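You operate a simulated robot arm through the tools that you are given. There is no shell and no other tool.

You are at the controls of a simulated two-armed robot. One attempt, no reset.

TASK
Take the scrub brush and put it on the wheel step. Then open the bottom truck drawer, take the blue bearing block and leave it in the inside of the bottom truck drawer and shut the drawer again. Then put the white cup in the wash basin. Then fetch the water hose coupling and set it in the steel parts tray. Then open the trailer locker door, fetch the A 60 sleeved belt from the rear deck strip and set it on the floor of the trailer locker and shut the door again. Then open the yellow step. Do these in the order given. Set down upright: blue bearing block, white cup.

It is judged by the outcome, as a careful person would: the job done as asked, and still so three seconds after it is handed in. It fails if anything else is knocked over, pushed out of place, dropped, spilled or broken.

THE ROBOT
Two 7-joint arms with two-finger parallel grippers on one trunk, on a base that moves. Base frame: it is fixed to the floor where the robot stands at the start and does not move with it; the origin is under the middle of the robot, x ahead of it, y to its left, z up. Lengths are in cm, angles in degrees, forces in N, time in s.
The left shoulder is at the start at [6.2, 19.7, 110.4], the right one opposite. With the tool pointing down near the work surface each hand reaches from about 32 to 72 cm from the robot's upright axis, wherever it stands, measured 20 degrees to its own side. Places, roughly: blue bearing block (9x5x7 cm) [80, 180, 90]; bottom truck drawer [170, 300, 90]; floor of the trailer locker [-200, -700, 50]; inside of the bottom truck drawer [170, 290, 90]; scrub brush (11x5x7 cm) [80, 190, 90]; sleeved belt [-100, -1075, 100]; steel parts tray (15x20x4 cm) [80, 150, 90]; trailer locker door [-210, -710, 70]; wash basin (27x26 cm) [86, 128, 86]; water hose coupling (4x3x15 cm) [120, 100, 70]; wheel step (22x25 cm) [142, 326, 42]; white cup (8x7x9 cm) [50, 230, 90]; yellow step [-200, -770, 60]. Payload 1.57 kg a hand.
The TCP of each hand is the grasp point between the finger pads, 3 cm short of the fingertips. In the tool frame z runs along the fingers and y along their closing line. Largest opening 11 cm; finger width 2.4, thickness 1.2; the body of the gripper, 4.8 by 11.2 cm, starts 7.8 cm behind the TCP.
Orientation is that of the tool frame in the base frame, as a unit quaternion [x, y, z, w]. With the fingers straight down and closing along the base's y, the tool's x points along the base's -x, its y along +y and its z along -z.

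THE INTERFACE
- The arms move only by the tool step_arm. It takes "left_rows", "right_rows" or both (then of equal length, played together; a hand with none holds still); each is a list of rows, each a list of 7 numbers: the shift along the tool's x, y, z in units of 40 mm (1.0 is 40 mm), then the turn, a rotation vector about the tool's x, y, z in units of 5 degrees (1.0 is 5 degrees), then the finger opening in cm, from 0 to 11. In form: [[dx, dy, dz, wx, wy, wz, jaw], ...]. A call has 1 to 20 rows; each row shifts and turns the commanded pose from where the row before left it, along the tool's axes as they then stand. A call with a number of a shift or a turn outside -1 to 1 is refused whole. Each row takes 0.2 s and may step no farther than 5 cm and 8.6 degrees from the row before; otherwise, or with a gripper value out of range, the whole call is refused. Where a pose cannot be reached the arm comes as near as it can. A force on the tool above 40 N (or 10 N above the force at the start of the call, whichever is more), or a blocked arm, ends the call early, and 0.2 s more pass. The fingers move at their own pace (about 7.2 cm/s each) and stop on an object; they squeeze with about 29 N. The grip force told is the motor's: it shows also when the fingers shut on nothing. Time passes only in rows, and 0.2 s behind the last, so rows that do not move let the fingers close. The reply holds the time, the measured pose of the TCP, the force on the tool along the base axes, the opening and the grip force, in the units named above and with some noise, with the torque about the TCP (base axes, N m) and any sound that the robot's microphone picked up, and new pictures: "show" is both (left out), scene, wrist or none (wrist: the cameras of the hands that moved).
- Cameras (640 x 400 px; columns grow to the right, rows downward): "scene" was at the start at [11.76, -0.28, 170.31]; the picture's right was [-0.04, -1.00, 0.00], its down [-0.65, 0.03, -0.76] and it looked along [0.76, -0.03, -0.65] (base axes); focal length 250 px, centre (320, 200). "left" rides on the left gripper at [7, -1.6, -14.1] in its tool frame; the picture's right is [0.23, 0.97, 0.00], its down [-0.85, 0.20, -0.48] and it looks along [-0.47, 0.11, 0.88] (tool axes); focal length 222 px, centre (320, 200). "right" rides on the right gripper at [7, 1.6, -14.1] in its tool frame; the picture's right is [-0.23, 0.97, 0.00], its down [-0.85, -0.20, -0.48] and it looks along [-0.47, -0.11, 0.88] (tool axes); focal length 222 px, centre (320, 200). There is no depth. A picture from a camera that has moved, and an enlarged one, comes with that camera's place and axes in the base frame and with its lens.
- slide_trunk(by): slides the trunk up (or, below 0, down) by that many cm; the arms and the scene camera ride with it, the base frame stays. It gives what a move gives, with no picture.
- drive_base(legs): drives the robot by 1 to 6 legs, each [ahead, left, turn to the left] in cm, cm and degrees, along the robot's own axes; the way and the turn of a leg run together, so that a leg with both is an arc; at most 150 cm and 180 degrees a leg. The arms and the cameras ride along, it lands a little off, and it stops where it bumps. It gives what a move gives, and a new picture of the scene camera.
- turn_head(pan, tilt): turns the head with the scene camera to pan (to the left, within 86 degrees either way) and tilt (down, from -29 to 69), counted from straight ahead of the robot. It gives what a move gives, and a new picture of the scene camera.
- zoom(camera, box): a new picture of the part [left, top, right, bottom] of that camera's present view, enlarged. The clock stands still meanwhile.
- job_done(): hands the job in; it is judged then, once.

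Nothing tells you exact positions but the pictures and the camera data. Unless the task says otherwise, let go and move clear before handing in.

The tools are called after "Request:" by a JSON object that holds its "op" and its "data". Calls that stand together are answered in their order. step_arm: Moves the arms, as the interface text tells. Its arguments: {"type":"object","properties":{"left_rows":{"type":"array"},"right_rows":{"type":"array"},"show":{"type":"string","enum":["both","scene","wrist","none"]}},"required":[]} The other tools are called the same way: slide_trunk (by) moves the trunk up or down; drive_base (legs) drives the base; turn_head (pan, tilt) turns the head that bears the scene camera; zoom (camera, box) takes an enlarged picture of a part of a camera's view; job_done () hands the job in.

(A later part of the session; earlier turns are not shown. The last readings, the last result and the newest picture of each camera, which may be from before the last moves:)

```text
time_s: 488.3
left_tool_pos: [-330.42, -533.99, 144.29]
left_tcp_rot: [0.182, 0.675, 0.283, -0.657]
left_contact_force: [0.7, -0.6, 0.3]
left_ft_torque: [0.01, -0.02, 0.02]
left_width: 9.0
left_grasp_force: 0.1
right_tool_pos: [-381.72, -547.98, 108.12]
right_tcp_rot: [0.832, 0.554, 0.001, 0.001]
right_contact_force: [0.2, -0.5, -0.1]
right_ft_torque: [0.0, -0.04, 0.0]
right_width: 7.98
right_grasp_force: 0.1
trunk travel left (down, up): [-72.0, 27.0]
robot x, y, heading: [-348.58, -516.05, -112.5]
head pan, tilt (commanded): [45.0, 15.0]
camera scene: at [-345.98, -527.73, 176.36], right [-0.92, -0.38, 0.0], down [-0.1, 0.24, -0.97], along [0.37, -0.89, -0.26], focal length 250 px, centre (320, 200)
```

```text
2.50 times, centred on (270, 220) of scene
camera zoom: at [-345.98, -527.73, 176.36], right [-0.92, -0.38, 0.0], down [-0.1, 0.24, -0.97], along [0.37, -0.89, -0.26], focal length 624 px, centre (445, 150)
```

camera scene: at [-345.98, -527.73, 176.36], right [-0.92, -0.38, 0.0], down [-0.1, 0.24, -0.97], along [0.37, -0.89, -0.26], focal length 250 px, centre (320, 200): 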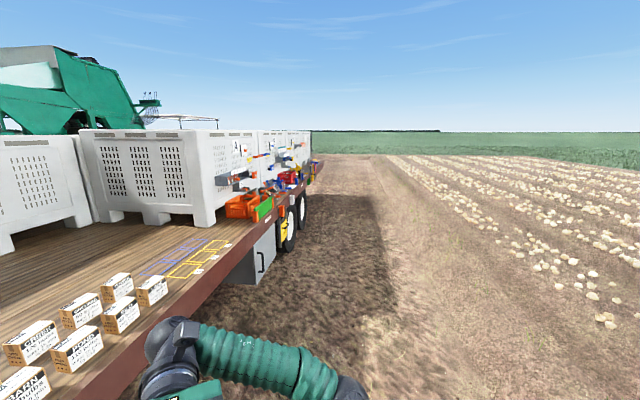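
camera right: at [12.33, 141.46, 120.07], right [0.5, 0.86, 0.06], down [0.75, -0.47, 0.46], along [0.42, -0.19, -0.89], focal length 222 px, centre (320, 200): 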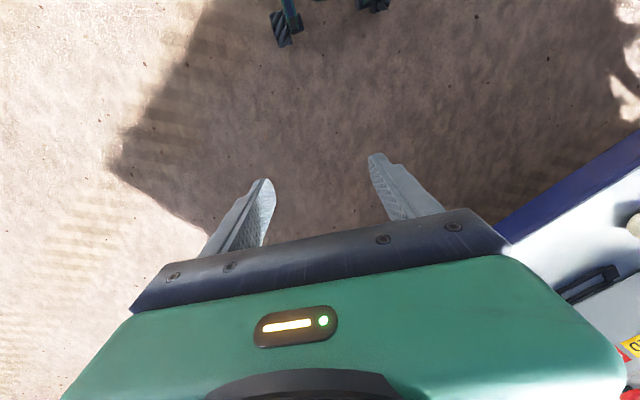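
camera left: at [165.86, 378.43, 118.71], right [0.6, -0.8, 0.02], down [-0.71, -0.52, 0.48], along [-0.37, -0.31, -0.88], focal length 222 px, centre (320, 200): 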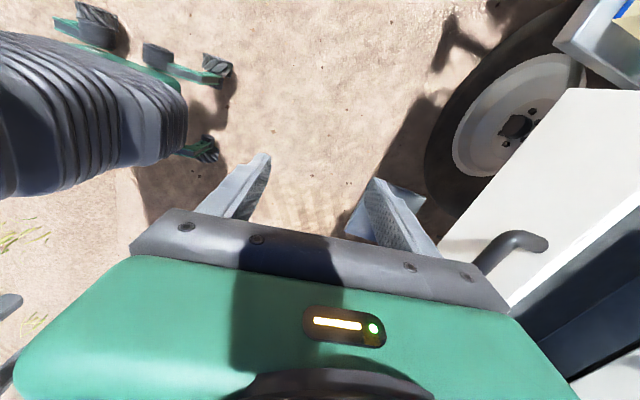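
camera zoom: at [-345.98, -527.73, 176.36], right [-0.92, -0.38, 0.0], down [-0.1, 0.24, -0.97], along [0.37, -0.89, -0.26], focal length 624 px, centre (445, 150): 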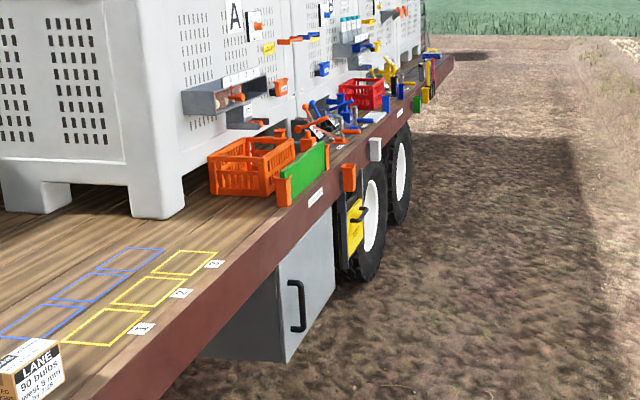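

The locker box is under the deck, its door facing me (west) with a vertical handle near [-226, -686, 70]; the folded yellow step is next to it. I drive alongside and turn to face it.

Request:
{"op": "drive_base", "data": {"legs": [[0, 0, 28], [120, 0, 0], [75, 0, 0], [0, 0, 97]]}}

Request:
{"op": "turn_head", "data": {"pan": 0, "tilt": 25}}

```text
time_s: 503.6
left_tool_pos: [-325.15, -686.33, 144.19]
left_tcp_rot: [0.508, -0.481, 0.443, 0.561]
left_contact_force: [-0.6, -0.4, -0.2]
left_ft_torque: [0.01, 0.02, 0.03]
left_width: 9.0
left_grasp_force: 0.1
right_tool_pos: [-285.46, -721.7, 108.04]
right_tcp_rot: [-0.092, 0.996, 0.002, -0.001]
right_contact_force: [0.0, 0.7, -0.9]
right_ft_torque: [0.02, 0.01, 0.02]
right_width: 8.01
right_grasp_force: 0.0
trunk travel left (down, up): [-72.0, 27.0]
robot x, y, heading: [-330.26, -711.51, 10.5]
head pan, tilt (commanded): [45.0, 15.0]
camera scene: at [-321.68, -702.81, 176.35], right [0.83, -0.56, 0.0], down [-0.15, -0.21, -0.97], along [0.54, 0.8, -0.26], focal length 250 px, centre (320, 200)
```

scene: 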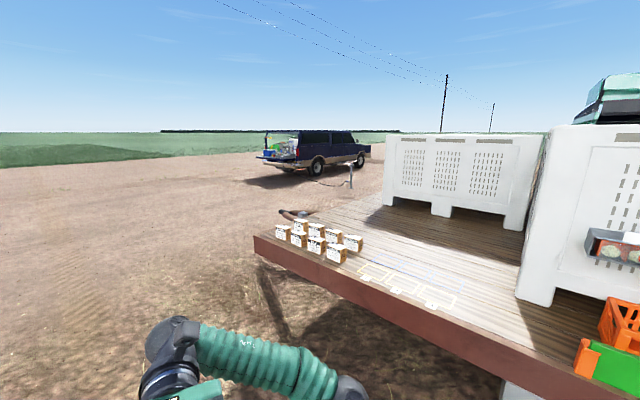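

```text
time_s: 504.7
left_tool_pos: [-325.26, -686.43, 144.31]
left_tcp_rot: [0.506, -0.482, 0.443, 0.561]
left_contact_force: [-0.2, 0.5, -0.5]
left_ft_torque: [-0.06, 0.01, 0.05]
left_width: 9.01
left_grasp_force: 0.1
right_tool_pos: [-285.43, -721.76, 108.08]
right_tcp_rot: [-0.093, 0.996, 0.001, -0.002]
right_contact_force: [0.8, 0.1, -0.1]
right_ft_torque: [-0.02, -0.02, -0.01]
right_width: 8.02
right_grasp_force: 0.1
trunk travel left (down, up): [-72.0, 27.0]
robot x, y, heading: [-330.36, -711.22, 10.6]
head pan, tilt (commanded): [0.0, 25.0]
camera scene: at [-317.89, -708.79, 174.73], right [0.19, -0.98, 0.0], down [-0.42, -0.08, -0.91], along [0.89, 0.17, -0.42], focal length 250 px, centre (320, 200)
```

scene: 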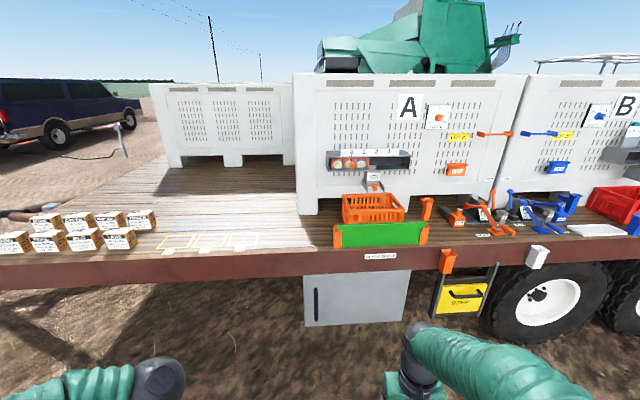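

Request:
{"op": "zoom", "data": {"camera": "scene", "box": [290, 230, 510, 350]}}

Request:
{"op": "zoom", "data": {"camera": "scene", "box": [320, 80, 640, 260]}}

```text
2.91 times, centred on (400, 290) of scene
camera zoom: at [-317.89, -708.79, 174.73], right [0.19, -0.98, 0.0], down [-0.42, -0.08, -0.91], along [0.89, 0.17, -0.42], focal length 727 px, centre (87, -62)
```

zoom: 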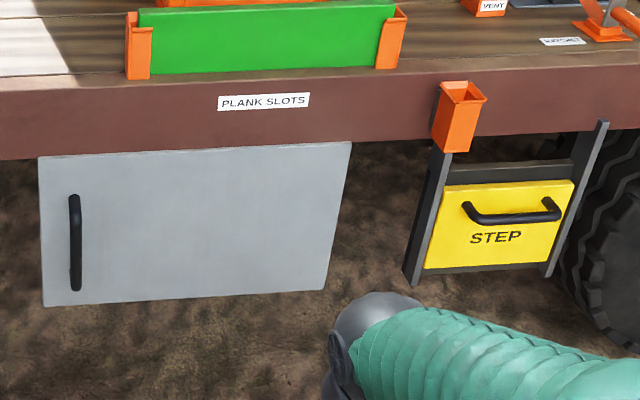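

```text
2.00 times, centred on (480, 170) of scene
camera zoom: at [-317.89, -708.79, 174.73], right [0.19, -0.98, 0.0], down [-0.42, -0.08, -0.91], along [0.89, 0.17, -0.42], focal length 500 px, centre (0, 260)
```

zoom: 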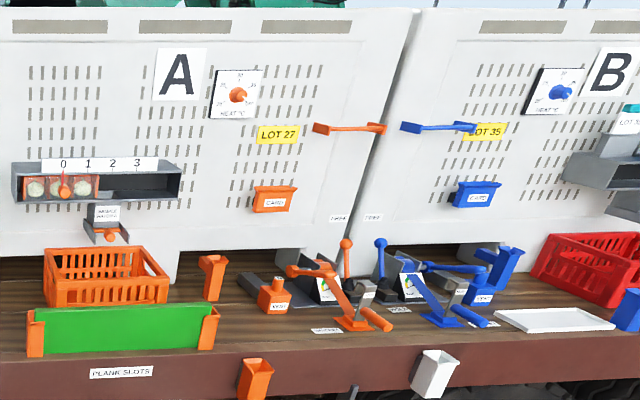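

The door handle (vertical bar) is centred at about [-223.5, -688.7, 68], hinge on the right near y=-736. I approach partway, lower the trunk and pitch the right hand as I did for the coupling.

Request:
{"op": "drive_base", "data": {"legs": [[30, 17, 2.5]]}}

Request:
{"op": "slide_trunk", "data": {"by": -20}}

Request:
{"op": "step_arm", "data": {"right_rows": [[-0.6, 0, 0, 0, 0, 0, 8], [-0.7, 0, 0, 0, -0.5, 0, 8], [-0.7, 0, 0, 0, -1, 0, 8], [-0.5, 0, 0.05, 0, -1, 0, 8], [-0.3, 0, 0.1, 0, -1, 0, 8], [-0.2, 0, 0.1, 0, -1, 0, 8], [0, 0, 0, 0, -1, 0, 8], [0, 0, 0, 0, -1, 0, 8], [0, 0, 0, 0, -1, 0, 8], [0, 0, 0, 0, -0.7, 0, 8]]}}

Request:
{"op": "turn_head", "data": {"pan": -5, "tilt": 38}}

```text
time_s: 506.9
left_tool_pos: [-301.17, -663.81, 144.43]
left_tcp_rot: [0.52, -0.469, 0.458, 0.548]
left_contact_force: [-0.3, 0.5, -0.2]
left_ft_torque: [0.03, 0.0, -0.01]
left_width: 9.01
left_grasp_force: 0.1
right_tool_pos: [-259.51, -696.93, 108.11]
right_tcp_rot: [-0.12, 0.993, 0.002, 0.0]
right_contact_force: [0.0, -0.5, 0.9]
right_ft_torque: [-0.03, 0.0, -0.01]
right_width: 8.0
right_grasp_force: 0.1
trunk travel left (down, up): [-72.0, 27.0]
robot x, y, heading: [-304.91, -688.57, 13.6]
head pan, tilt (commanded): [0.0, 25.0]
camera scene: at [-292.63, -686.02, 174.76], right [0.24, -0.97, 0.0], down [-0.41, -0.1, -0.91], along [0.88, 0.22, -0.42], focal length 250 px, centre (320, 200)
```

scene: 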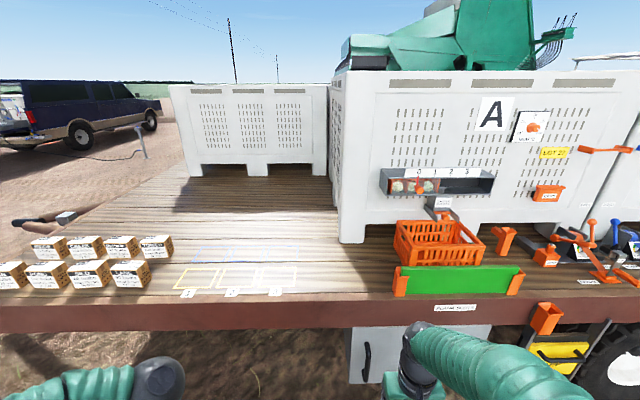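

```text
time_s: 509.1
left_tool_pos: [-301.26, -663.37, 124.23]
left_tcp_rot: [0.52, -0.467, 0.458, 0.548]
left_contact_force: [-0.2, -1.1, -0.6]
left_ft_torque: [-0.03, 0.05, 0.03]
left_width: 9.0
left_grasp_force: 0.0
right_tool_pos: [-259.41, -696.47, 88.16]
right_tcp_rot: [-0.121, 0.993, 0.001, -0.001]
right_contact_force: [0.0, -1.1, -0.4]
right_ft_torque: [0.01, -0.02, 0.02]
right_width: 8.01
right_grasp_force: 0.0
trunk travel left (down, up): [-52.0, 47.0]
robot x, y, heading: [-304.58, -688.52, 13.9]
head pan, tilt (commanded): [0.0, 25.0]
```

```text
time_s: 511.3
left_tool_pos: [-301.35, -663.23, 124.26]
left_tcp_rot: [0.52, -0.468, 0.459, 0.548]
left_contact_force: [0.5, 0.6, 0.0]
left_ft_torque: [0.05, 0.01, 0.02]
left_width: 8.99
left_grasp_force: 0.1
right_tool_pos: [-247.81, -693.67, 88.11]
right_tcp_rot: [-0.112, 0.93, 0.043, 0.347]
right_contact_force: [0.3, 0.4, -0.1]
right_ft_torque: [-0.03, -0.01, 0.02]
right_width: 7.98
right_grasp_force: 0.3
trunk travel left (down, up): [-52.0, 47.0]
robot x, y, heading: [-304.74, -688.35, 14.0]
head pan, tilt (commanded): [0.0, 25.0]
camera scene: at [-292.53, -685.36, 154.73], right [0.24, -0.97, 0.0], down [-0.41, -0.1, -0.91], along [0.88, 0.22, -0.42], focal length 250 px, centre (320, 200)
camera right: at [-262.38, -695.53, 94.18], right [-0.07, 0.99, 0.15], down [0.37, -0.12, 0.92], along [0.93, 0.12, -0.36], focal length 222 px, centre (320, 200)
```

scene: 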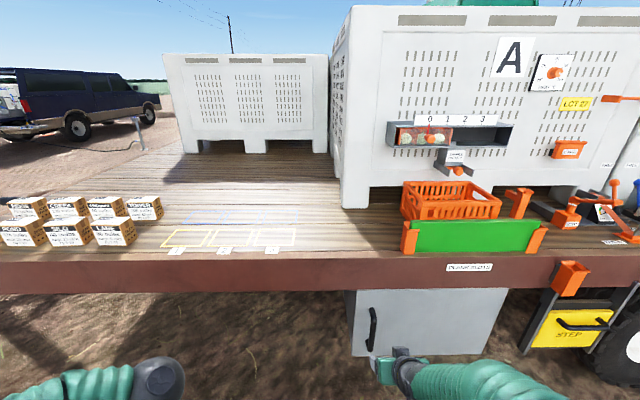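
right: 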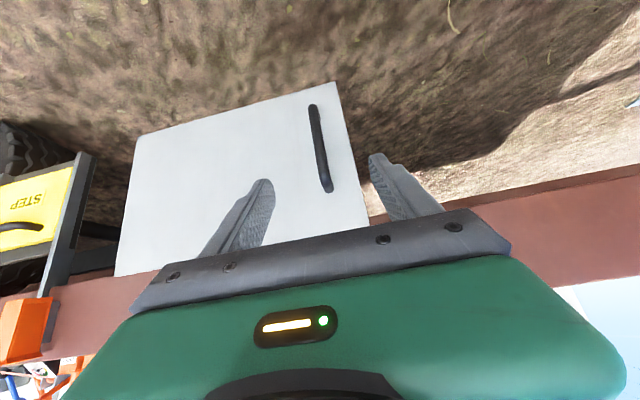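

```text
time_s: 512.0
left_tool_pos: [-301.23, -663.37, 124.24]
left_tcp_rot: [0.519, -0.468, 0.458, 0.549]
left_contact_force: [-0.2, -0.5, -0.5]
left_ft_torque: [0.01, -0.02, 0.03]
left_width: 8.99
left_grasp_force: 0.1
right_tool_pos: [-247.8, -693.59, 88.25]
right_tcp_rot: [-0.112, 0.93, 0.043, 0.347]
right_contact_force: [-0.2, -0.3, 0.4]
right_ft_torque: [0.01, 0.02, 0.0]
right_width: 8.0
right_grasp_force: 0.0
trunk travel left (down, up): [-52.0, 47.0]
robot x, y, heading: [-304.52, -688.51, 14.1]
head pan, tilt (commanded): [-5.0, 38.0]
camera scene: at [-292.93, -686.24, 152.71], right [0.16, -0.99, 0.0], down [-0.61, -0.1, -0.79], along [0.78, 0.12, -0.62], focal length 250 px, centre (320, 200)
```

scene: 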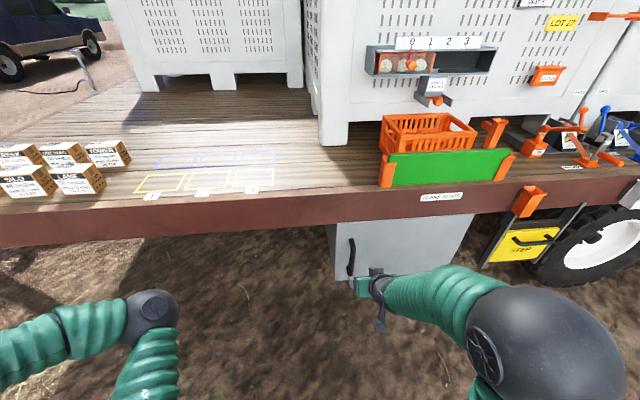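

The handle is dead ahead. I lower the hand to handle height and drive closer.

Request:
{"op": "step_arm", "data": {"right_rows": [[0.3, -0.1, 0.35, 0, 0, 0, 8], [0.49, -0.1, 0.57, 0, 0, 0, 8], [0.49, -0.08, 0.57, 0, 0, 0, 8], [0.49, 0, 0.57, 0, 0, 0, 8], [0.49, 0, 0.57, 0, 0, 0, 8], [0.49, 0, 0.57, 0, 0, 0, 8], [0.2, 0, 0.23, 0, 0, 0, 8]], "show": "none"}}

Request:
{"op": "drive_base", "data": {"legs": [[16, 0, 0]]}}

Request:
{"op": "step_arm", "data": {"right_rows": [[0, 0, 0, 0, 0, 0, 8]], "show": "wrist"}}

```text
time_s: 513.6
left_tool_pos: [-301.16, -663.52, 124.36]
left_tcp_rot: [0.519, -0.469, 0.458, 0.549]
left_contact_force: [-0.4, -0.8, -0.8]
left_ft_torque: [-0.03, 0.05, 0.0]
left_width: 9.0
left_grasp_force: 0.0
right_tool_pos: [-247.45, -694.45, 70.02]
right_tcp_rot: [-0.112, 0.93, 0.044, 0.347]
right_contact_force: [0.6, 0.6, -0.3]
right_ft_torque: [0.01, -0.01, 0.01]
right_width: 8.02
right_grasp_force: 0.0
trunk travel left (down, up): [-52.0, 47.0]
robot x, y, heading: [-304.66, -688.53, 13.7]
head pan, tilt (commanded): [-5.0, 38.0]
```

```text
time_s: 515.1
left_tool_pos: [-285.53, -659.6, 124.28]
left_tcp_rot: [0.519, -0.469, 0.458, 0.549]
left_contact_force: [-0.8, 0.0, 0.4]
left_ft_torque: [0.01, -0.03, -0.01]
left_width: 8.96
left_grasp_force: 0.0
right_tool_pos: [-231.99, -690.99, 70.05]
right_tcp_rot: [-0.11, 0.931, 0.042, 0.346]
right_contact_force: [0.5, -0.1, 0.7]
right_ft_torque: [0.0, 0.0, 0.0]
right_width: 7.97
right_grasp_force: 0.1
trunk travel left (down, up): [-52.0, 47.0]
robot x, y, heading: [-288.77, -684.68, 13.8]
head pan, tilt (commanded): [-5.0, 38.0]
camera scene: at [-277.37, -682.48, 152.7], right [0.15, -0.99, 0.0], down [-0.61, -0.09, -0.79], along [0.78, 0.12, -0.62], focal length 250 px, centre (320, 200)
```

scene: 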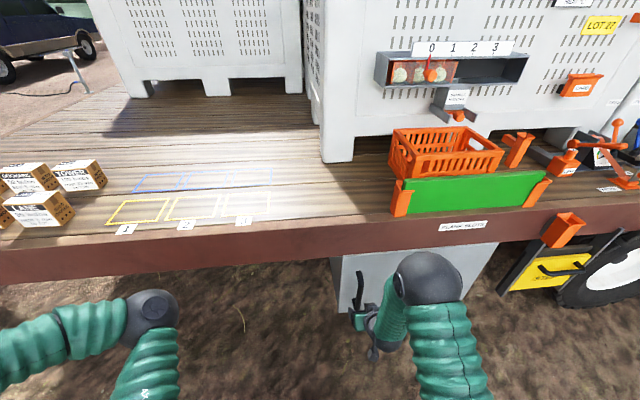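

```text
time_s: 515.5
left_tool_pos: [-285.77, -659.62, 124.3]
left_tcp_rot: [0.518, -0.47, 0.457, 0.549]
left_contact_force: [0.0, -0.4, -0.6]
left_ft_torque: [0.02, 0.0, -0.01]
left_width: 9.02
left_grasp_force: 0.1
right_tool_pos: [-232.12, -690.93, 70.06]
right_tcp_rot: [-0.109, 0.931, 0.043, 0.347]
right_contact_force: [-1.1, 0.5, -0.7]
right_ft_torque: [0.02, 0.01, -0.01]
right_width: 7.99
right_grasp_force: 0.1
trunk travel left (down, up): [-52.0, 47.0]
robot x, y, heading: [-289.07, -684.67, 13.8]
head pan, tilt (commanded): [-5.0, 38.0]
camera right: at [-246.72, -692.82, 76.17], right [-0.06, 0.99, 0.15], down [0.37, -0.12, 0.92], along [0.93, 0.11, -0.36], focal length 222 px, centre (320, 200)
```

right: 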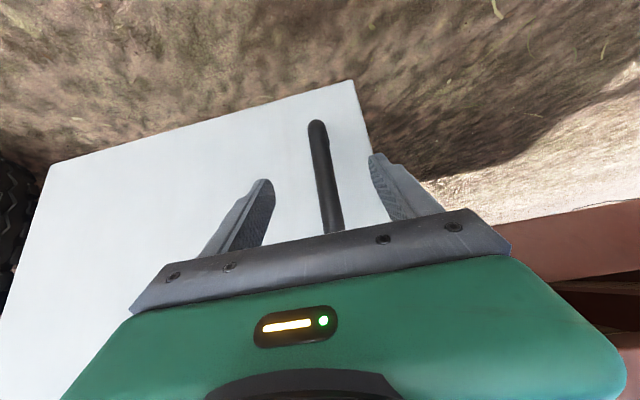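

Request:
{"op": "step_arm", "data": {"right_rows": [[-0.45, 0, 0.39, 0, 0, 0, 8], [-0.5, 0, 0.43, 0, 0, 0, 8], [-0.4, 0, 0.35, 0, 0, 0, 8], [-0.2, 0, 0.17, 0, 0, 0, 8], [0, 0, 0, 0, 0, 0, 8]]}}

```text
time_s: 516.7
left_tool_pos: [-285.67, -659.67, 124.24]
left_tcp_rot: [0.519, -0.469, 0.458, 0.549]
left_contact_force: [0.2, -0.7, 0.0]
left_ft_torque: [-0.02, -0.01, 0.04]
left_width: 9.01
left_grasp_force: 0.0
right_tool_pos: [-224.15, -688.88, 70.06]
right_tcp_rot: [-0.11, 0.931, 0.043, 0.346]
right_contact_force: [0.8, -0.1, -0.3]
right_ft_torque: [0.0, 0.03, 0.02]
right_width: 7.99
right_grasp_force: 0.0
trunk travel left (down, up): [-52.0, 47.0]
robot x, y, heading: [-288.96, -684.18, 13.6]
head pan, tilt (commanded): [-5.0, 38.0]
camera scene: at [-277.35, -682.47, 152.7], right [0.15, -0.99, 0.0], down [-0.61, -0.09, -0.79], along [0.78, 0.12, -0.62], focal length 250 px, centre (320, 200)
camera right: at [-238.76, -690.87, 76.14], right [-0.06, 0.99, 0.15], down [0.37, -0.12, 0.92], along [0.93, 0.11, -0.36], focal length 222 px, centre (320, 200)
```

scene: 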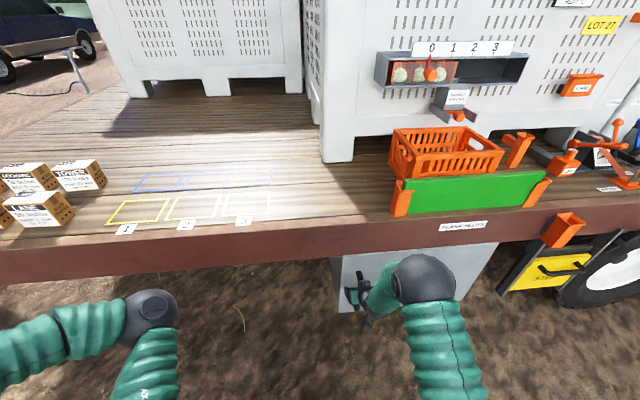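
right: 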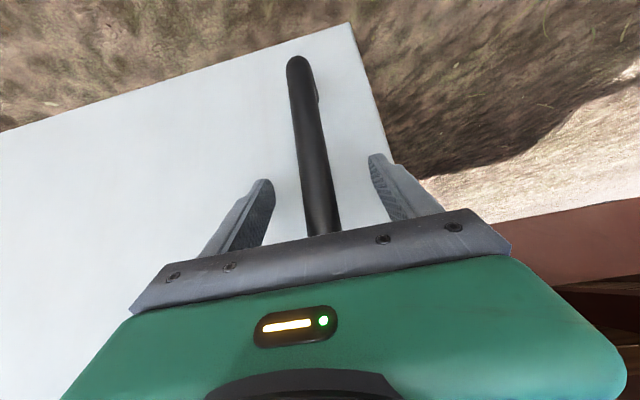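

The bar is at the pads. I grip it.

Request:
{"op": "step_arm", "data": {"right_rows": [[0, 0, 0, 0, 0, 0, 4], [0, 0, 0, 0, 0, 0, 1], [0, 0, 0, 0, 0, 0, 0.5], [0, 0, 0, 0, 0, 0, 0.5]], "show": "wrist"}}

```text
time_s: 517.7
left_tool_pos: [-285.65, -659.58, 124.13]
left_tcp_rot: [0.52, -0.468, 0.458, 0.549]
left_contact_force: [0.1, 1.2, 0.7]
left_ft_torque: [-0.01, 0.02, -0.03]
left_width: 9.01
left_grasp_force: 0.1
right_tool_pos: [-224.24, -688.96, 70.13]
right_tcp_rot: [-0.11, 0.93, 0.042, 0.347]
right_contact_force: [-0.4, -0.2, 0.0]
right_ft_torque: [-0.49, -0.12, 0.0]
right_width: 2.2
right_grasp_force: 34.5
trunk travel left (down, up): [-52.0, 47.0]
robot x, y, heading: [-289.28, -684.65, 13.7]
head pan, tilt (commanded): [-5.0, 38.0]
camera right: at [-238.76, -690.87, 76.15], right [-0.06, 0.99, 0.15], down [0.37, -0.12, 0.92], along [0.93, 0.11, -0.36], focal length 222 px, centre (320, 200)
```

right: 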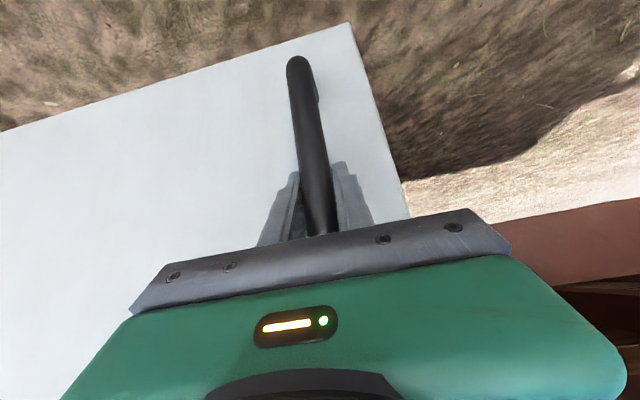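

Gripped. I pull the door open by backing the base.

Request:
{"op": "drive_base", "data": {"legs": [[-8, -0.6, 0]]}}

```text
time_s: 519.2
left_tool_pos: [-293.34, -662.1, 124.35]
left_tcp_rot: [0.517, -0.471, 0.457, 0.549]
left_contact_force: [0.0, 0.3, 0.1]
left_ft_torque: [-0.03, -0.03, 0.03]
left_width: 9.01
left_grasp_force: 0.0
right_tool_pos: [-231.82, -692.57, 70.02]
right_tcp_rot: [-0.104, 0.931, 0.037, 0.348]
right_contact_force: [1.8, -6.1, -17.4]
right_ft_torque: [0.52, -0.05, -0.1]
right_width: 2.17
right_grasp_force: 34.1
trunk travel left (down, up): [-52.0, 47.0]
robot x, y, heading: [-296.79, -687.27, 13.5]
head pan, tilt (commanded): [-5.0, 38.0]
stopped in leg 1: the force on the tool passed its limit at 40 N (the readings are from after the stop); the commanded pose is now the measured one
camera scene: at [-284.5, -685.15, 152.64], right [0.15, -0.99, 0.0], down [-0.61, -0.09, -0.79], along [0.78, 0.12, -0.62], focal length 250 px, centre (320, 200)
```

scene: 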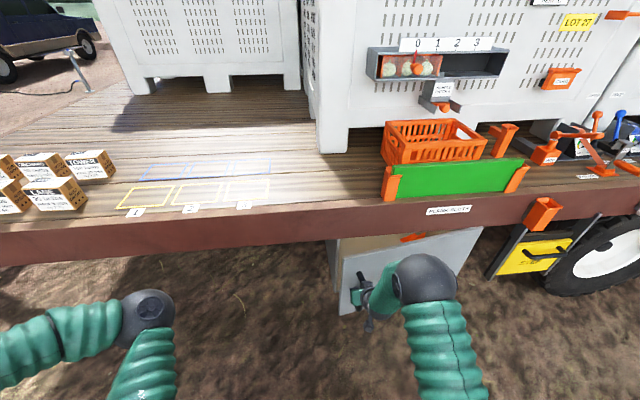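

The door is ajar. I continue pulling along its arc in small drives.

Request:
{"op": "drive_base", "data": {"legs": [[-7.5, -2.6, 0]]}}

Request:
{"op": "drive_base", "data": {"legs": [[-7, -4, 0]]}}

```text
time_s: 520.3
left_tool_pos: [-300.01, -666.15, 124.3]
left_tcp_rot: [0.517, -0.47, 0.457, 0.55]
left_contact_force: [0.1, -0.1, 0.1]
left_ft_torque: [0.0, 0.01, 0.05]
left_width: 9.03
left_grasp_force: 0.0
right_tool_pos: [-238.08, -696.66, 70.28]
right_tcp_rot: [-0.103, 0.93, 0.036, 0.351]
right_contact_force: [9.5, -13.6, -18.8]
right_ft_torque: [0.3, -0.77, 0.17]
right_width: 2.2
right_grasp_force: 34.9
trunk travel left (down, up): [-52.0, 47.0]
robot x, y, heading: [-303.17, -691.64, 13.3]
head pan, tilt (commanded): [-5.0, 38.0]
camera scene: at [-290.9, -689.18, 152.63], right [0.15, -0.99, 0.0], down [-0.61, -0.09, -0.78], along [0.78, 0.12, -0.62], focal length 250 px, centre (320, 200)
```

scene: 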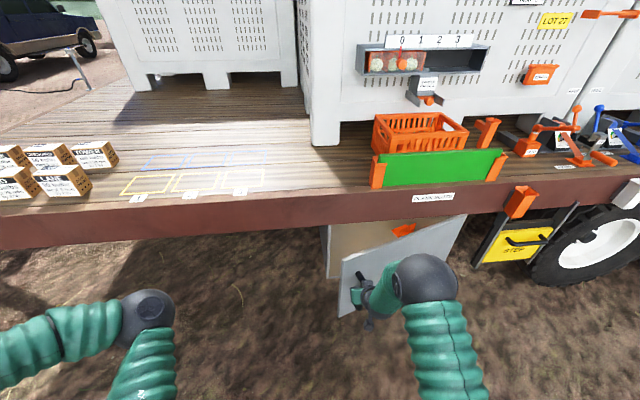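

```text
time_s: 521.3
left_tool_pos: [-306.13, -671.29, 124.19]
left_tcp_rot: [0.517, -0.468, 0.459, 0.55]
left_contact_force: [-0.2, 0.2, -0.3]
left_ft_torque: [-0.02, 0.02, 0.0]
left_width: 9.02
left_grasp_force: 0.0
right_tool_pos: [-244.0, -702.07, 70.47]
right_tcp_rot: [-0.101, 0.929, 0.033, 0.354]
right_contact_force: [16.7, -15.7, -17.5]
right_ft_torque: [1.32, 0.16, 0.3]
right_width: 2.23
right_grasp_force: 35.0
trunk travel left (down, up): [-52.0, 47.0]
robot x, y, heading: [-309.16, -696.94, 13.9]
head pan, tilt (commanded): [-5.0, 38.0]
camera scene: at [-296.74, -694.1, 152.61], right [0.15, -0.99, 0.0], down [-0.61, -0.1, -0.78], along [0.77, 0.12, -0.62], focal length 250 px, centre (320, 200)
```

scene: 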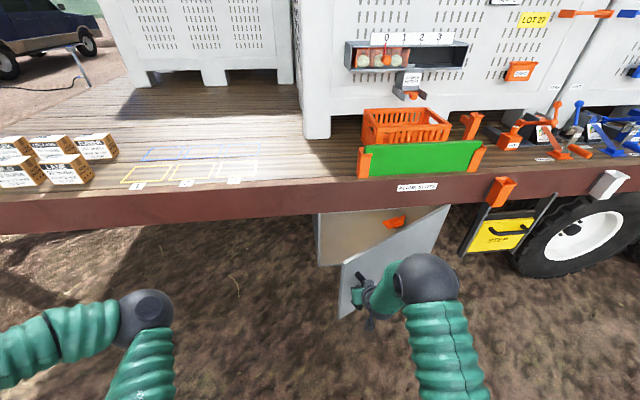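

Request:
{"op": "drive_base", "data": {"legs": [[-5, -6, 0]]}}

Request:
{"op": "drive_base", "data": {"legs": [[-4.5, -7, 0]]}}

```text
time_s: 522.4
left_tool_pos: [-310.26, -676.99, 124.41]
left_tcp_rot: [0.516, -0.47, 0.462, 0.548]
left_contact_force: [1.1, -0.6, -0.4]
left_ft_torque: [0.04, -0.02, 0.0]
left_width: 9.01
left_grasp_force: 0.1
right_tool_pos: [-247.82, -706.99, 70.69]
right_tcp_rot: [-0.106, 0.929, 0.038, 0.352]
right_contact_force: [-4.9, 5.2, -1.0]
right_ft_torque: [-0.73, -0.93, 0.04]
right_width: 2.17
right_grasp_force: 35.0
trunk travel left (down, up): [-52.0, 47.0]
robot x, y, heading: [-312.13, -701.87, 13.9]
head pan, tilt (commanded): [-5.0, 38.0]
stopped in leg 1: the force on the tool passed its limit at 49 N (the readings are from after the stop); the commanded pose is now the measured one
camera scene: at [-300.33, -698.86, 152.65], right [0.15, -0.99, 0.01], down [-0.61, -0.1, -0.79], along [0.78, 0.12, -0.62], focal length 250 px, centre (320, 200)
```

scene: 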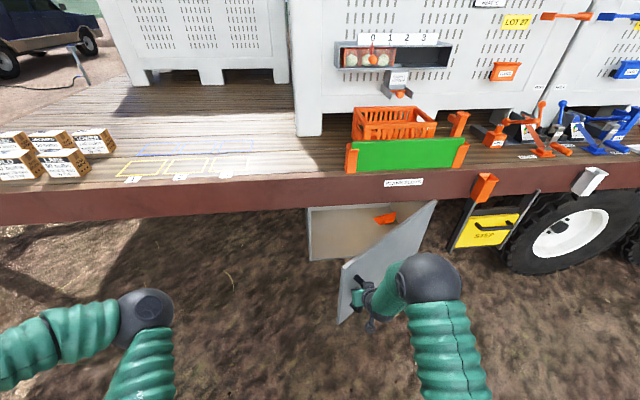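

```text
time_s: 523.4
left_tool_pos: [-312.08, -681.25, 124.29]
left_tcp_rot: [0.516, -0.469, 0.462, 0.547]
left_contact_force: [-0.3, -0.3, 0.5]
left_ft_torque: [0.0, -0.03, 0.0]
left_width: 8.99
left_grasp_force: 0.3
right_tool_pos: [-250.11, -710.6, 70.69]
right_tcp_rot: [-0.111, 0.929, 0.041, 0.35]
right_contact_force: [-4.9, 4.1, 11.1]
right_ft_torque: [-1.82, -0.12, 0.21]
right_width: 2.19
right_grasp_force: 35.0
trunk travel left (down, up): [-52.0, 47.0]
robot x, y, heading: [-314.2, -706.3, 13.8]
head pan, tilt (commanded): [-5.0, 38.0]
stopped in leg 1: the force on the tool passed its limit at 47 N (the readings are from after the stop); the commanded pose is now the measured one
camera scene: at [-302.55, -702.46, 152.68], right [0.16, -0.99, 0.01], down [-0.61, -0.11, -0.79], along [0.78, 0.11, -0.62], focal length 250 px, centre (320, 200)
```

scene: 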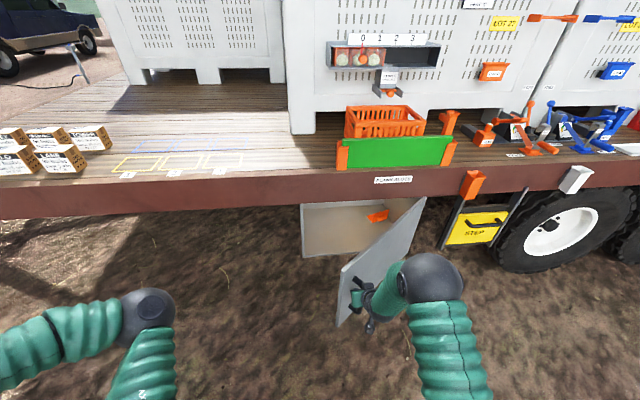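

The door is about 40° open. I release the handle, back the hand off, and go around the free edge to push it open from the inside.

Request:
{"op": "step_arm", "data": {"right_rows": [[0, 0, 0, 0, 0, 0, 4], [0, 0, 0, 0, 0, 0, 8], [0, 0, 0, 0, 0, 0, 8], [0.3, 0, -0.26, 0, 0, 0, 8], [0.6, 0, -0.52, 0, 0, 0, 8], [0.7, 0, -0.6, 0, 0, 0, 8], [0.7, 0, -0.6, 0, 0, 0, 4], [0, 0, 0, 0, 0, 0, 0]]}}

```text
time_s: 525.2
left_tool_pos: [-312.03, -682.55, 124.56]
left_tcp_rot: [0.519, -0.471, 0.459, 0.546]
left_contact_force: [-0.7, -0.6, -0.1]
left_ft_torque: [-0.01, -0.01, -0.01]
left_width: 9.01
left_grasp_force: 0.0
right_tool_pos: [-262.16, -714.08, 70.0]
right_tcp_rot: [-0.105, 0.93, 0.046, 0.349]
right_contact_force: [-0.7, -0.1, 0.4]
right_ft_torque: [0.01, 0.02, 0.01]
right_width: 0.01
right_grasp_force: 0.3
trunk travel left (down, up): [-52.0, 47.0]
robot x, y, heading: [-313.76, -706.5, 14.1]
head pan, tilt (commanded): [-5.0, 38.0]
camera scene: at [-302.21, -704.68, 152.69], right [0.15, -0.99, 0.0], down [-0.61, -0.09, -0.79], along [0.78, 0.12, -0.62], focal length 250 px, centre (320, 200)
camera right: at [-276.7, -715.95, 75.95], right [-0.06, 0.99, 0.16], down [0.37, -0.13, 0.92], along [0.93, 0.11, -0.35], focal length 222 px, centre (320, 200)
```

scene: 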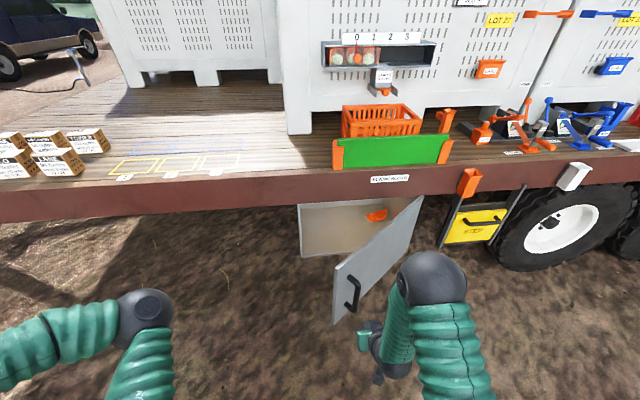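
right: 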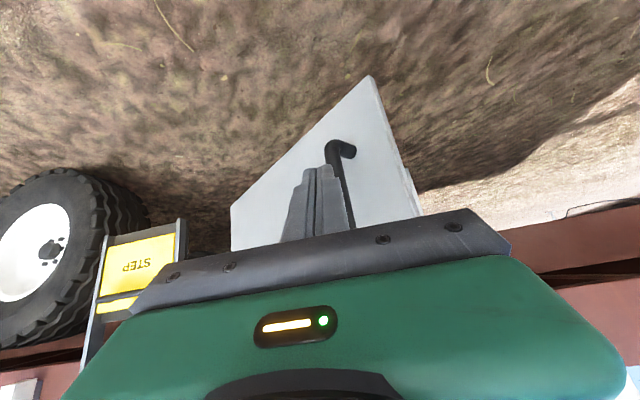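

Request:
{"op": "step_arm", "data": {"right_rows": [[-0.43, 0, -0.5, 0, 0, 0, 0], [-0.43, 0, -0.5, 0, 0, 0, 0], [-0.35, 0, -0.4, 0, 0, 0, 0]], "show": "none"}}

Request:
{"op": "drive_base", "data": {"legs": [[0, 29, 0], [26, 0, 0]]}}

```text
time_s: 526.0
left_tool_pos: [-312.13, -682.27, 124.58]
left_tcp_rot: [0.518, -0.472, 0.461, 0.545]
left_contact_force: [-0.8, -0.7, -0.1]
left_ft_torque: [0.01, -0.02, 0.02]
left_width: 9.03
left_grasp_force: 0.0
right_tool_pos: [-261.89, -714.14, 77.6]
right_tcp_rot: [-0.106, 0.93, 0.045, 0.349]
right_contact_force: [-0.3, -0.6, -0.1]
right_ft_torque: [-0.02, -0.02, 0.02]
right_width: 0.01
right_grasp_force: 21.0
trunk travel left (down, up): [-52.0, 47.0]
robot x, y, heading: [-314.28, -706.57, 13.8]
head pan, tilt (commanded): [-5.0, 38.0]
```

```text
time_s: 529.4
left_tool_pos: [-293.48, -648.38, 124.62]
left_tcp_rot: [0.518, -0.472, 0.459, 0.546]
left_contact_force: [0.3, -0.2, 0.2]
left_ft_torque: [-0.01, 0.03, -0.07]
left_width: 9.0
left_grasp_force: 0.0
right_tool_pos: [-243.41, -680.31, 77.64]
right_tcp_rot: [-0.105, 0.93, 0.046, 0.349]
right_contact_force: [1.1, -0.6, 0.0]
right_ft_torque: [-0.01, 0.02, -0.02]
right_width: 0.01
right_grasp_force: 21.2
trunk travel left (down, up): [-52.0, 47.0]
robot x, y, heading: [-295.64, -672.52, 13.8]
head pan, tilt (commanded): [-5.0, 38.0]
camera scene: at [-283.8, -670.69, 152.7], right [0.15, -0.99, 0.0], down [-0.61, -0.09, -0.79], along [0.78, 0.12, -0.62], focal length 250 px, centre (320, 200)
```

scene: 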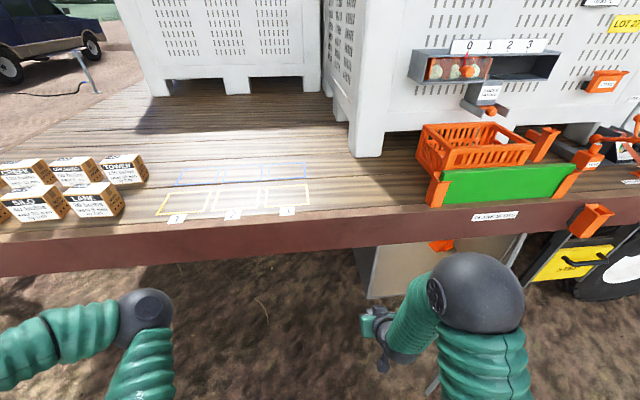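

Now I push the door from inside by driving right.

Request:
{"op": "drive_base", "data": {"legs": [[0, -22, 0]]}}

Request:
{"op": "drive_base", "data": {"legs": [[0, -14, 0]]}}

```text
time_s: 531.1
left_tool_pos: [-288.83, -668.49, 124.34]
left_tcp_rot: [0.515, -0.47, 0.463, 0.548]
left_contact_force: [0.5, 0.2, -0.5]
left_ft_torque: [-0.04, -0.02, 0.01]
left_width: 9.0
left_grasp_force: 0.1
right_tool_pos: [-238.42, -700.75, 77.9]
right_tcp_rot: [-0.107, 0.93, 0.041, 0.35]
right_contact_force: [0.0, 1.0, -0.7]
right_ft_torque: [-0.04, 0.01, -0.04]
right_width: 0.0
right_grasp_force: 21.7
trunk travel left (down, up): [-52.0, 47.0]
robot x, y, heading: [-290.25, -693.86, 13.7]
head pan, tilt (commanded): [-5.0, 38.0]
camera scene: at [-278.98, -690.37, 152.7], right [0.15, -0.99, 0.01], down [-0.61, -0.1, -0.79], along [0.78, 0.11, -0.62], focal length 250 px, centre (320, 200)
```

scene: 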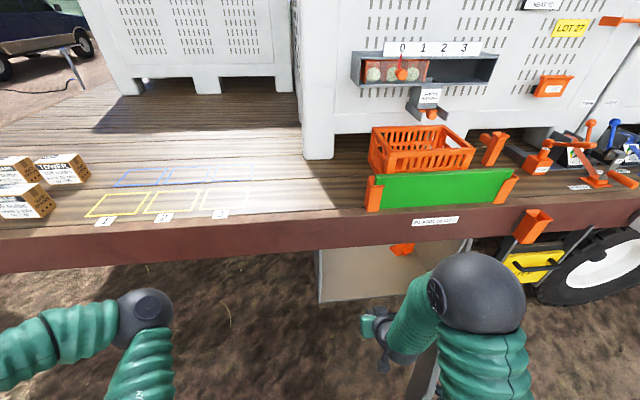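

```text
time_s: 532.4
left_tool_pos: [-285.36, -682.1, 124.39]
left_tcp_rot: [0.515, -0.471, 0.462, 0.548]
left_contact_force: [0.5, 0.2, -0.4]
left_ft_torque: [0.03, -0.03, -0.01]
left_width: 9.02
left_grasp_force: 0.1
right_tool_pos: [-235.09, -714.37, 77.85]
right_tcp_rot: [-0.108, 0.93, 0.043, 0.35]
right_contact_force: [0.1, -0.2, -0.3]
right_ft_torque: [-0.03, -0.04, -0.01]
right_width: 0.0
right_grasp_force: 20.7
trunk travel left (down, up): [-52.0, 47.0]
robot x, y, heading: [-287.54, -707.54, 13.7]
head pan, tilt (commanded): [-5.0, 38.0]
camera scene: at [-275.67, -703.84, 152.7], right [0.15, -0.99, 0.01], down [-0.61, -0.1, -0.79], along [0.78, 0.11, -0.62], focal length 250 px, centre (320, 200)
```

scene: 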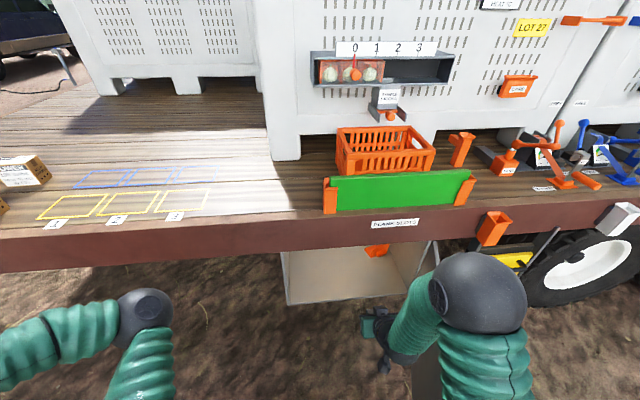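

Request:
{"op": "drive_base", "data": {"legs": [[0, -14, 0]]}}

Request:
{"op": "turn_head", "data": {"pan": -35, "tilt": 50}}

```text
time_s: 533.8
left_tool_pos: [-282.25, -696.07, 124.38]
left_tcp_rot: [0.516, -0.469, 0.463, 0.546]
left_contact_force: [-0.3, -0.3, 0.9]
left_ft_torque: [0.04, 0.02, 0.0]
left_width: 8.99
left_grasp_force: 0.2
right_tool_pos: [-231.81, -728.07, 77.89]
right_tcp_rot: [-0.108, 0.929, 0.042, 0.351]
right_contact_force: [0.4, 1.1, -0.1]
right_ft_torque: [-0.02, 0.01, -0.03]
right_width: 0.01
right_grasp_force: 21.0
trunk travel left (down, up): [-52.0, 47.0]
robot x, y, heading: [-283.97, -720.94, 13.7]
head pan, tilt (commanded): [-5.0, 38.0]
camera scene: at [-272.39, -717.24, 152.69], right [0.15, -0.99, 0.01], down [-0.61, -0.1, -0.79], along [0.78, 0.11, -0.62], focal length 250 px, centre (320, 200)
```

scene: 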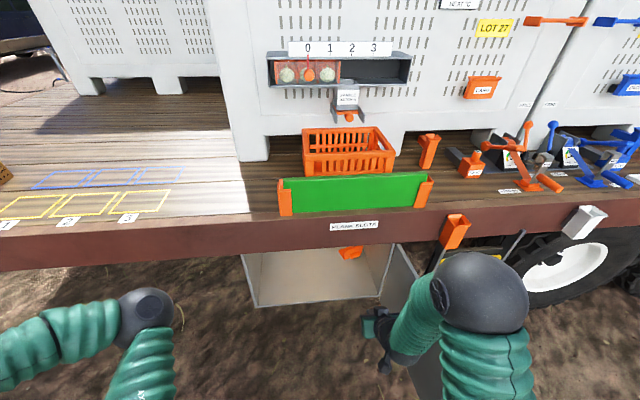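

```text
time_s: 534.7
left_tool_pos: [-281.82, -698.26, 124.79]
left_tcp_rot: [0.521, -0.473, 0.458, 0.543]
left_contact_force: [0.8, 0.2, -0.4]
left_ft_torque: [-0.01, -0.04, -0.01]
left_width: 8.99
left_grasp_force: 0.0
right_tool_pos: [-231.6, -729.47, 77.56]
right_tcp_rot: [-0.104, 0.93, 0.051, 0.35]
right_contact_force: [0.7, -0.2, -0.1]
right_ft_torque: [0.03, 0.0, 0.01]
right_width: 0.0
right_grasp_force: 21.0
trunk travel left (down, up): [-52.0, 47.0]
robot x, y, heading: [-283.36, -721.15, 13.6]
head pan, tilt (commanded): [-35.0, 50.0]
camera scene: at [-273.13, -723.83, 150.97], right [-0.36, -0.93, 0.0], down [-0.72, 0.28, -0.64], along [0.6, -0.23, -0.77], focal length 250 px, centre (320, 200)
```

scene: 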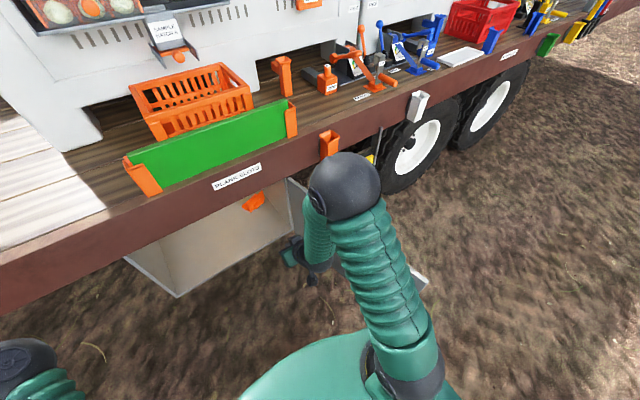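

The door is now open about 95–100°. I nudge it a bit further, then withdraw to the left and back.

Request:
{"op": "drive_base", "data": {"legs": [[0, -9, 0]]}}

Request:
{"op": "drive_base", "data": {"legs": [[0, 14, 0], [-45, 0, 0]]}}

Request:
{"op": "turn_head", "data": {"pan": -5, "tilt": 30}}

```text
time_s: 535.8
left_tool_pos: [-280.53, -703.05, 124.0]
left_tcp_rot: [0.512, -0.468, 0.467, 0.548]
left_contact_force: [-0.4, 0.3, -0.1]
left_ft_torque: [-0.04, 0.0, 0.02]
left_width: 8.99
left_grasp_force: 0.0
right_tool_pos: [-230.08, -735.48, 78.13]
right_tcp_rot: [-0.111, 0.928, 0.039, 0.352]
right_contact_force: [-0.6, 2.4, 0.3]
right_ft_torque: [-0.14, -0.01, -0.13]
right_width: 0.02
right_grasp_force: 21.3
trunk travel left (down, up): [-52.0, 47.0]
robot x, y, heading: [-281.11, -729.56, 13.8]
head pan, tilt (commanded): [-35.0, 50.0]
camera scene: at [-272.18, -727.68, 151.04], right [-0.36, -0.93, 0.02], down [-0.71, 0.26, -0.65], along [0.6, -0.25, -0.76], focal length 250 px, centre (320, 200)
```

scene: 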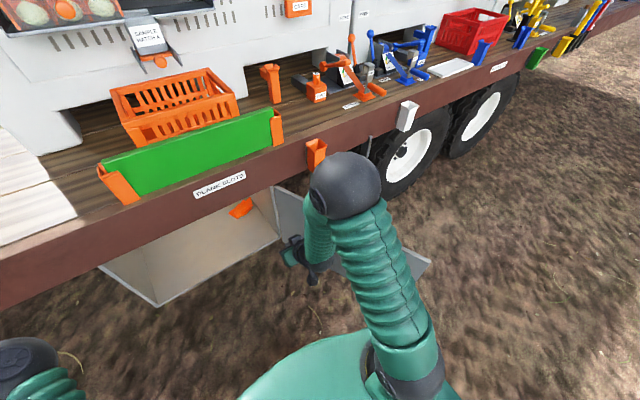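

```text
time_s: 539.5
left_tool_pos: [-327.08, -702.46, 124.69]
left_tcp_rot: [0.517, -0.474, 0.458, 0.546]
left_contact_force: [-0.6, 0.5, 0.9]
left_ft_torque: [-0.01, -0.02, 0.0]
left_width: 9.01
left_grasp_force: 0.2
right_tool_pos: [-277.11, -734.33, 77.79]
right_tcp_rot: [-0.103, 0.93, 0.048, 0.351]
right_contact_force: [-0.1, -0.1, 0.1]
right_ft_torque: [0.0, -0.01, -0.02]
right_width: 0.0
right_grasp_force: 21.4
trunk travel left (down, up): [-52.0, 47.0]
robot x, y, heading: [-328.75, -726.21, 13.5]
head pan, tilt (commanded): [-35.0, 50.0]
camera scene: at [-318.66, -727.81, 151.0], right [-0.37, -0.93, 0.0], down [-0.71, 0.28, -0.64], along [0.6, -0.24, -0.77], focal length 250 px, centre (320, 200)
```

scene: 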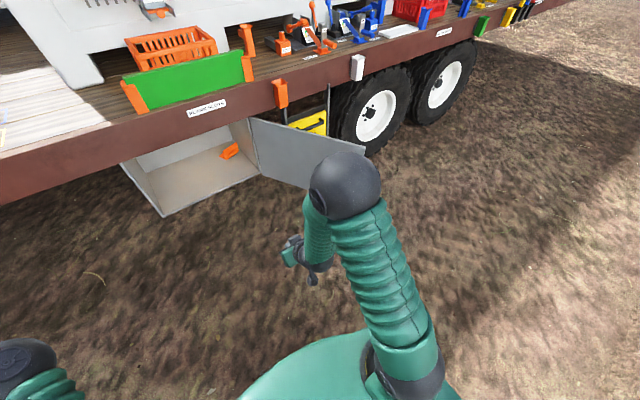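

```text
time_s: 540.4
left_tool_pos: [-327.2, -702.78, 124.74]
left_tcp_rot: [0.517, -0.475, 0.457, 0.546]
left_contact_force: [0.3, -0.4, -1.0]
left_ft_torque: [0.01, 0.0, 0.01]
left_width: 9.02
left_grasp_force: 0.0
right_tool_pos: [-277.05, -734.44, 77.74]
right_tcp_rot: [-0.102, 0.929, 0.048, 0.352]
right_contact_force: [0.0, -0.2, 0.1]
right_ft_torque: [0.0, 0.02, -0.01]
right_width: 0.01
right_grasp_force: 21.2
trunk travel left (down, up): [-52.0, 47.0]
robot x, y, heading: [-328.62, -726.17, 13.2]
head pan, tilt (commanded): [-5.0, 30.0]
camera scene: at [-316.78, -723.95, 153.93], right [0.14, -0.99, 0.0], down [-0.5, -0.07, -0.86], along [0.86, 0.12, -0.5], focal length 250 px, centre (320, 200)
```

scene: 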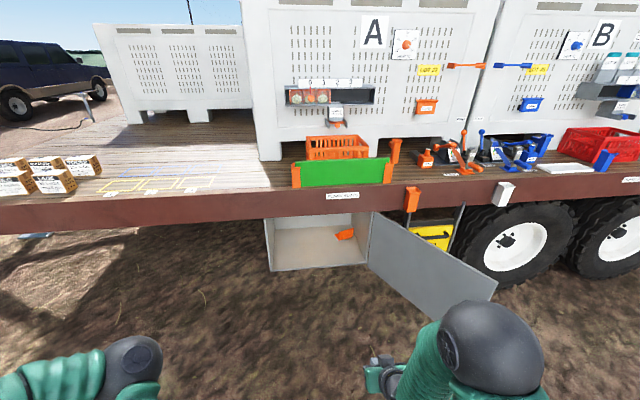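

Request:
{"op": "zoom", "data": {"camera": "scene", "box": [250, 190, 510, 330]}}

```text
2.46 times, centred on (380, 260) of scene
camera zoom: at [-316.78, -723.95, 153.93], right [0.14, -0.99, 0.0], down [-0.5, -0.07, -0.86], along [0.86, 0.12, -0.5], focal length 615 px, centre (172, 52)
```

zoom: 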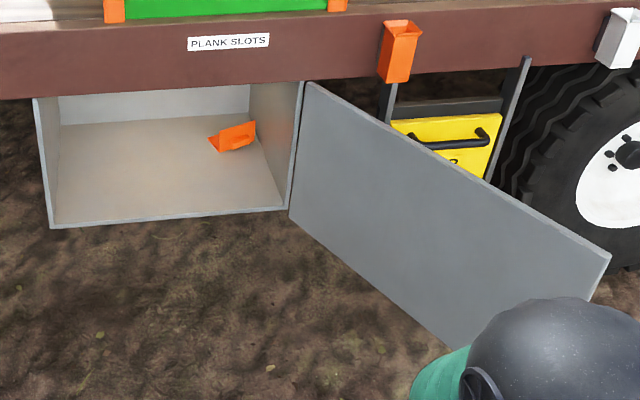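

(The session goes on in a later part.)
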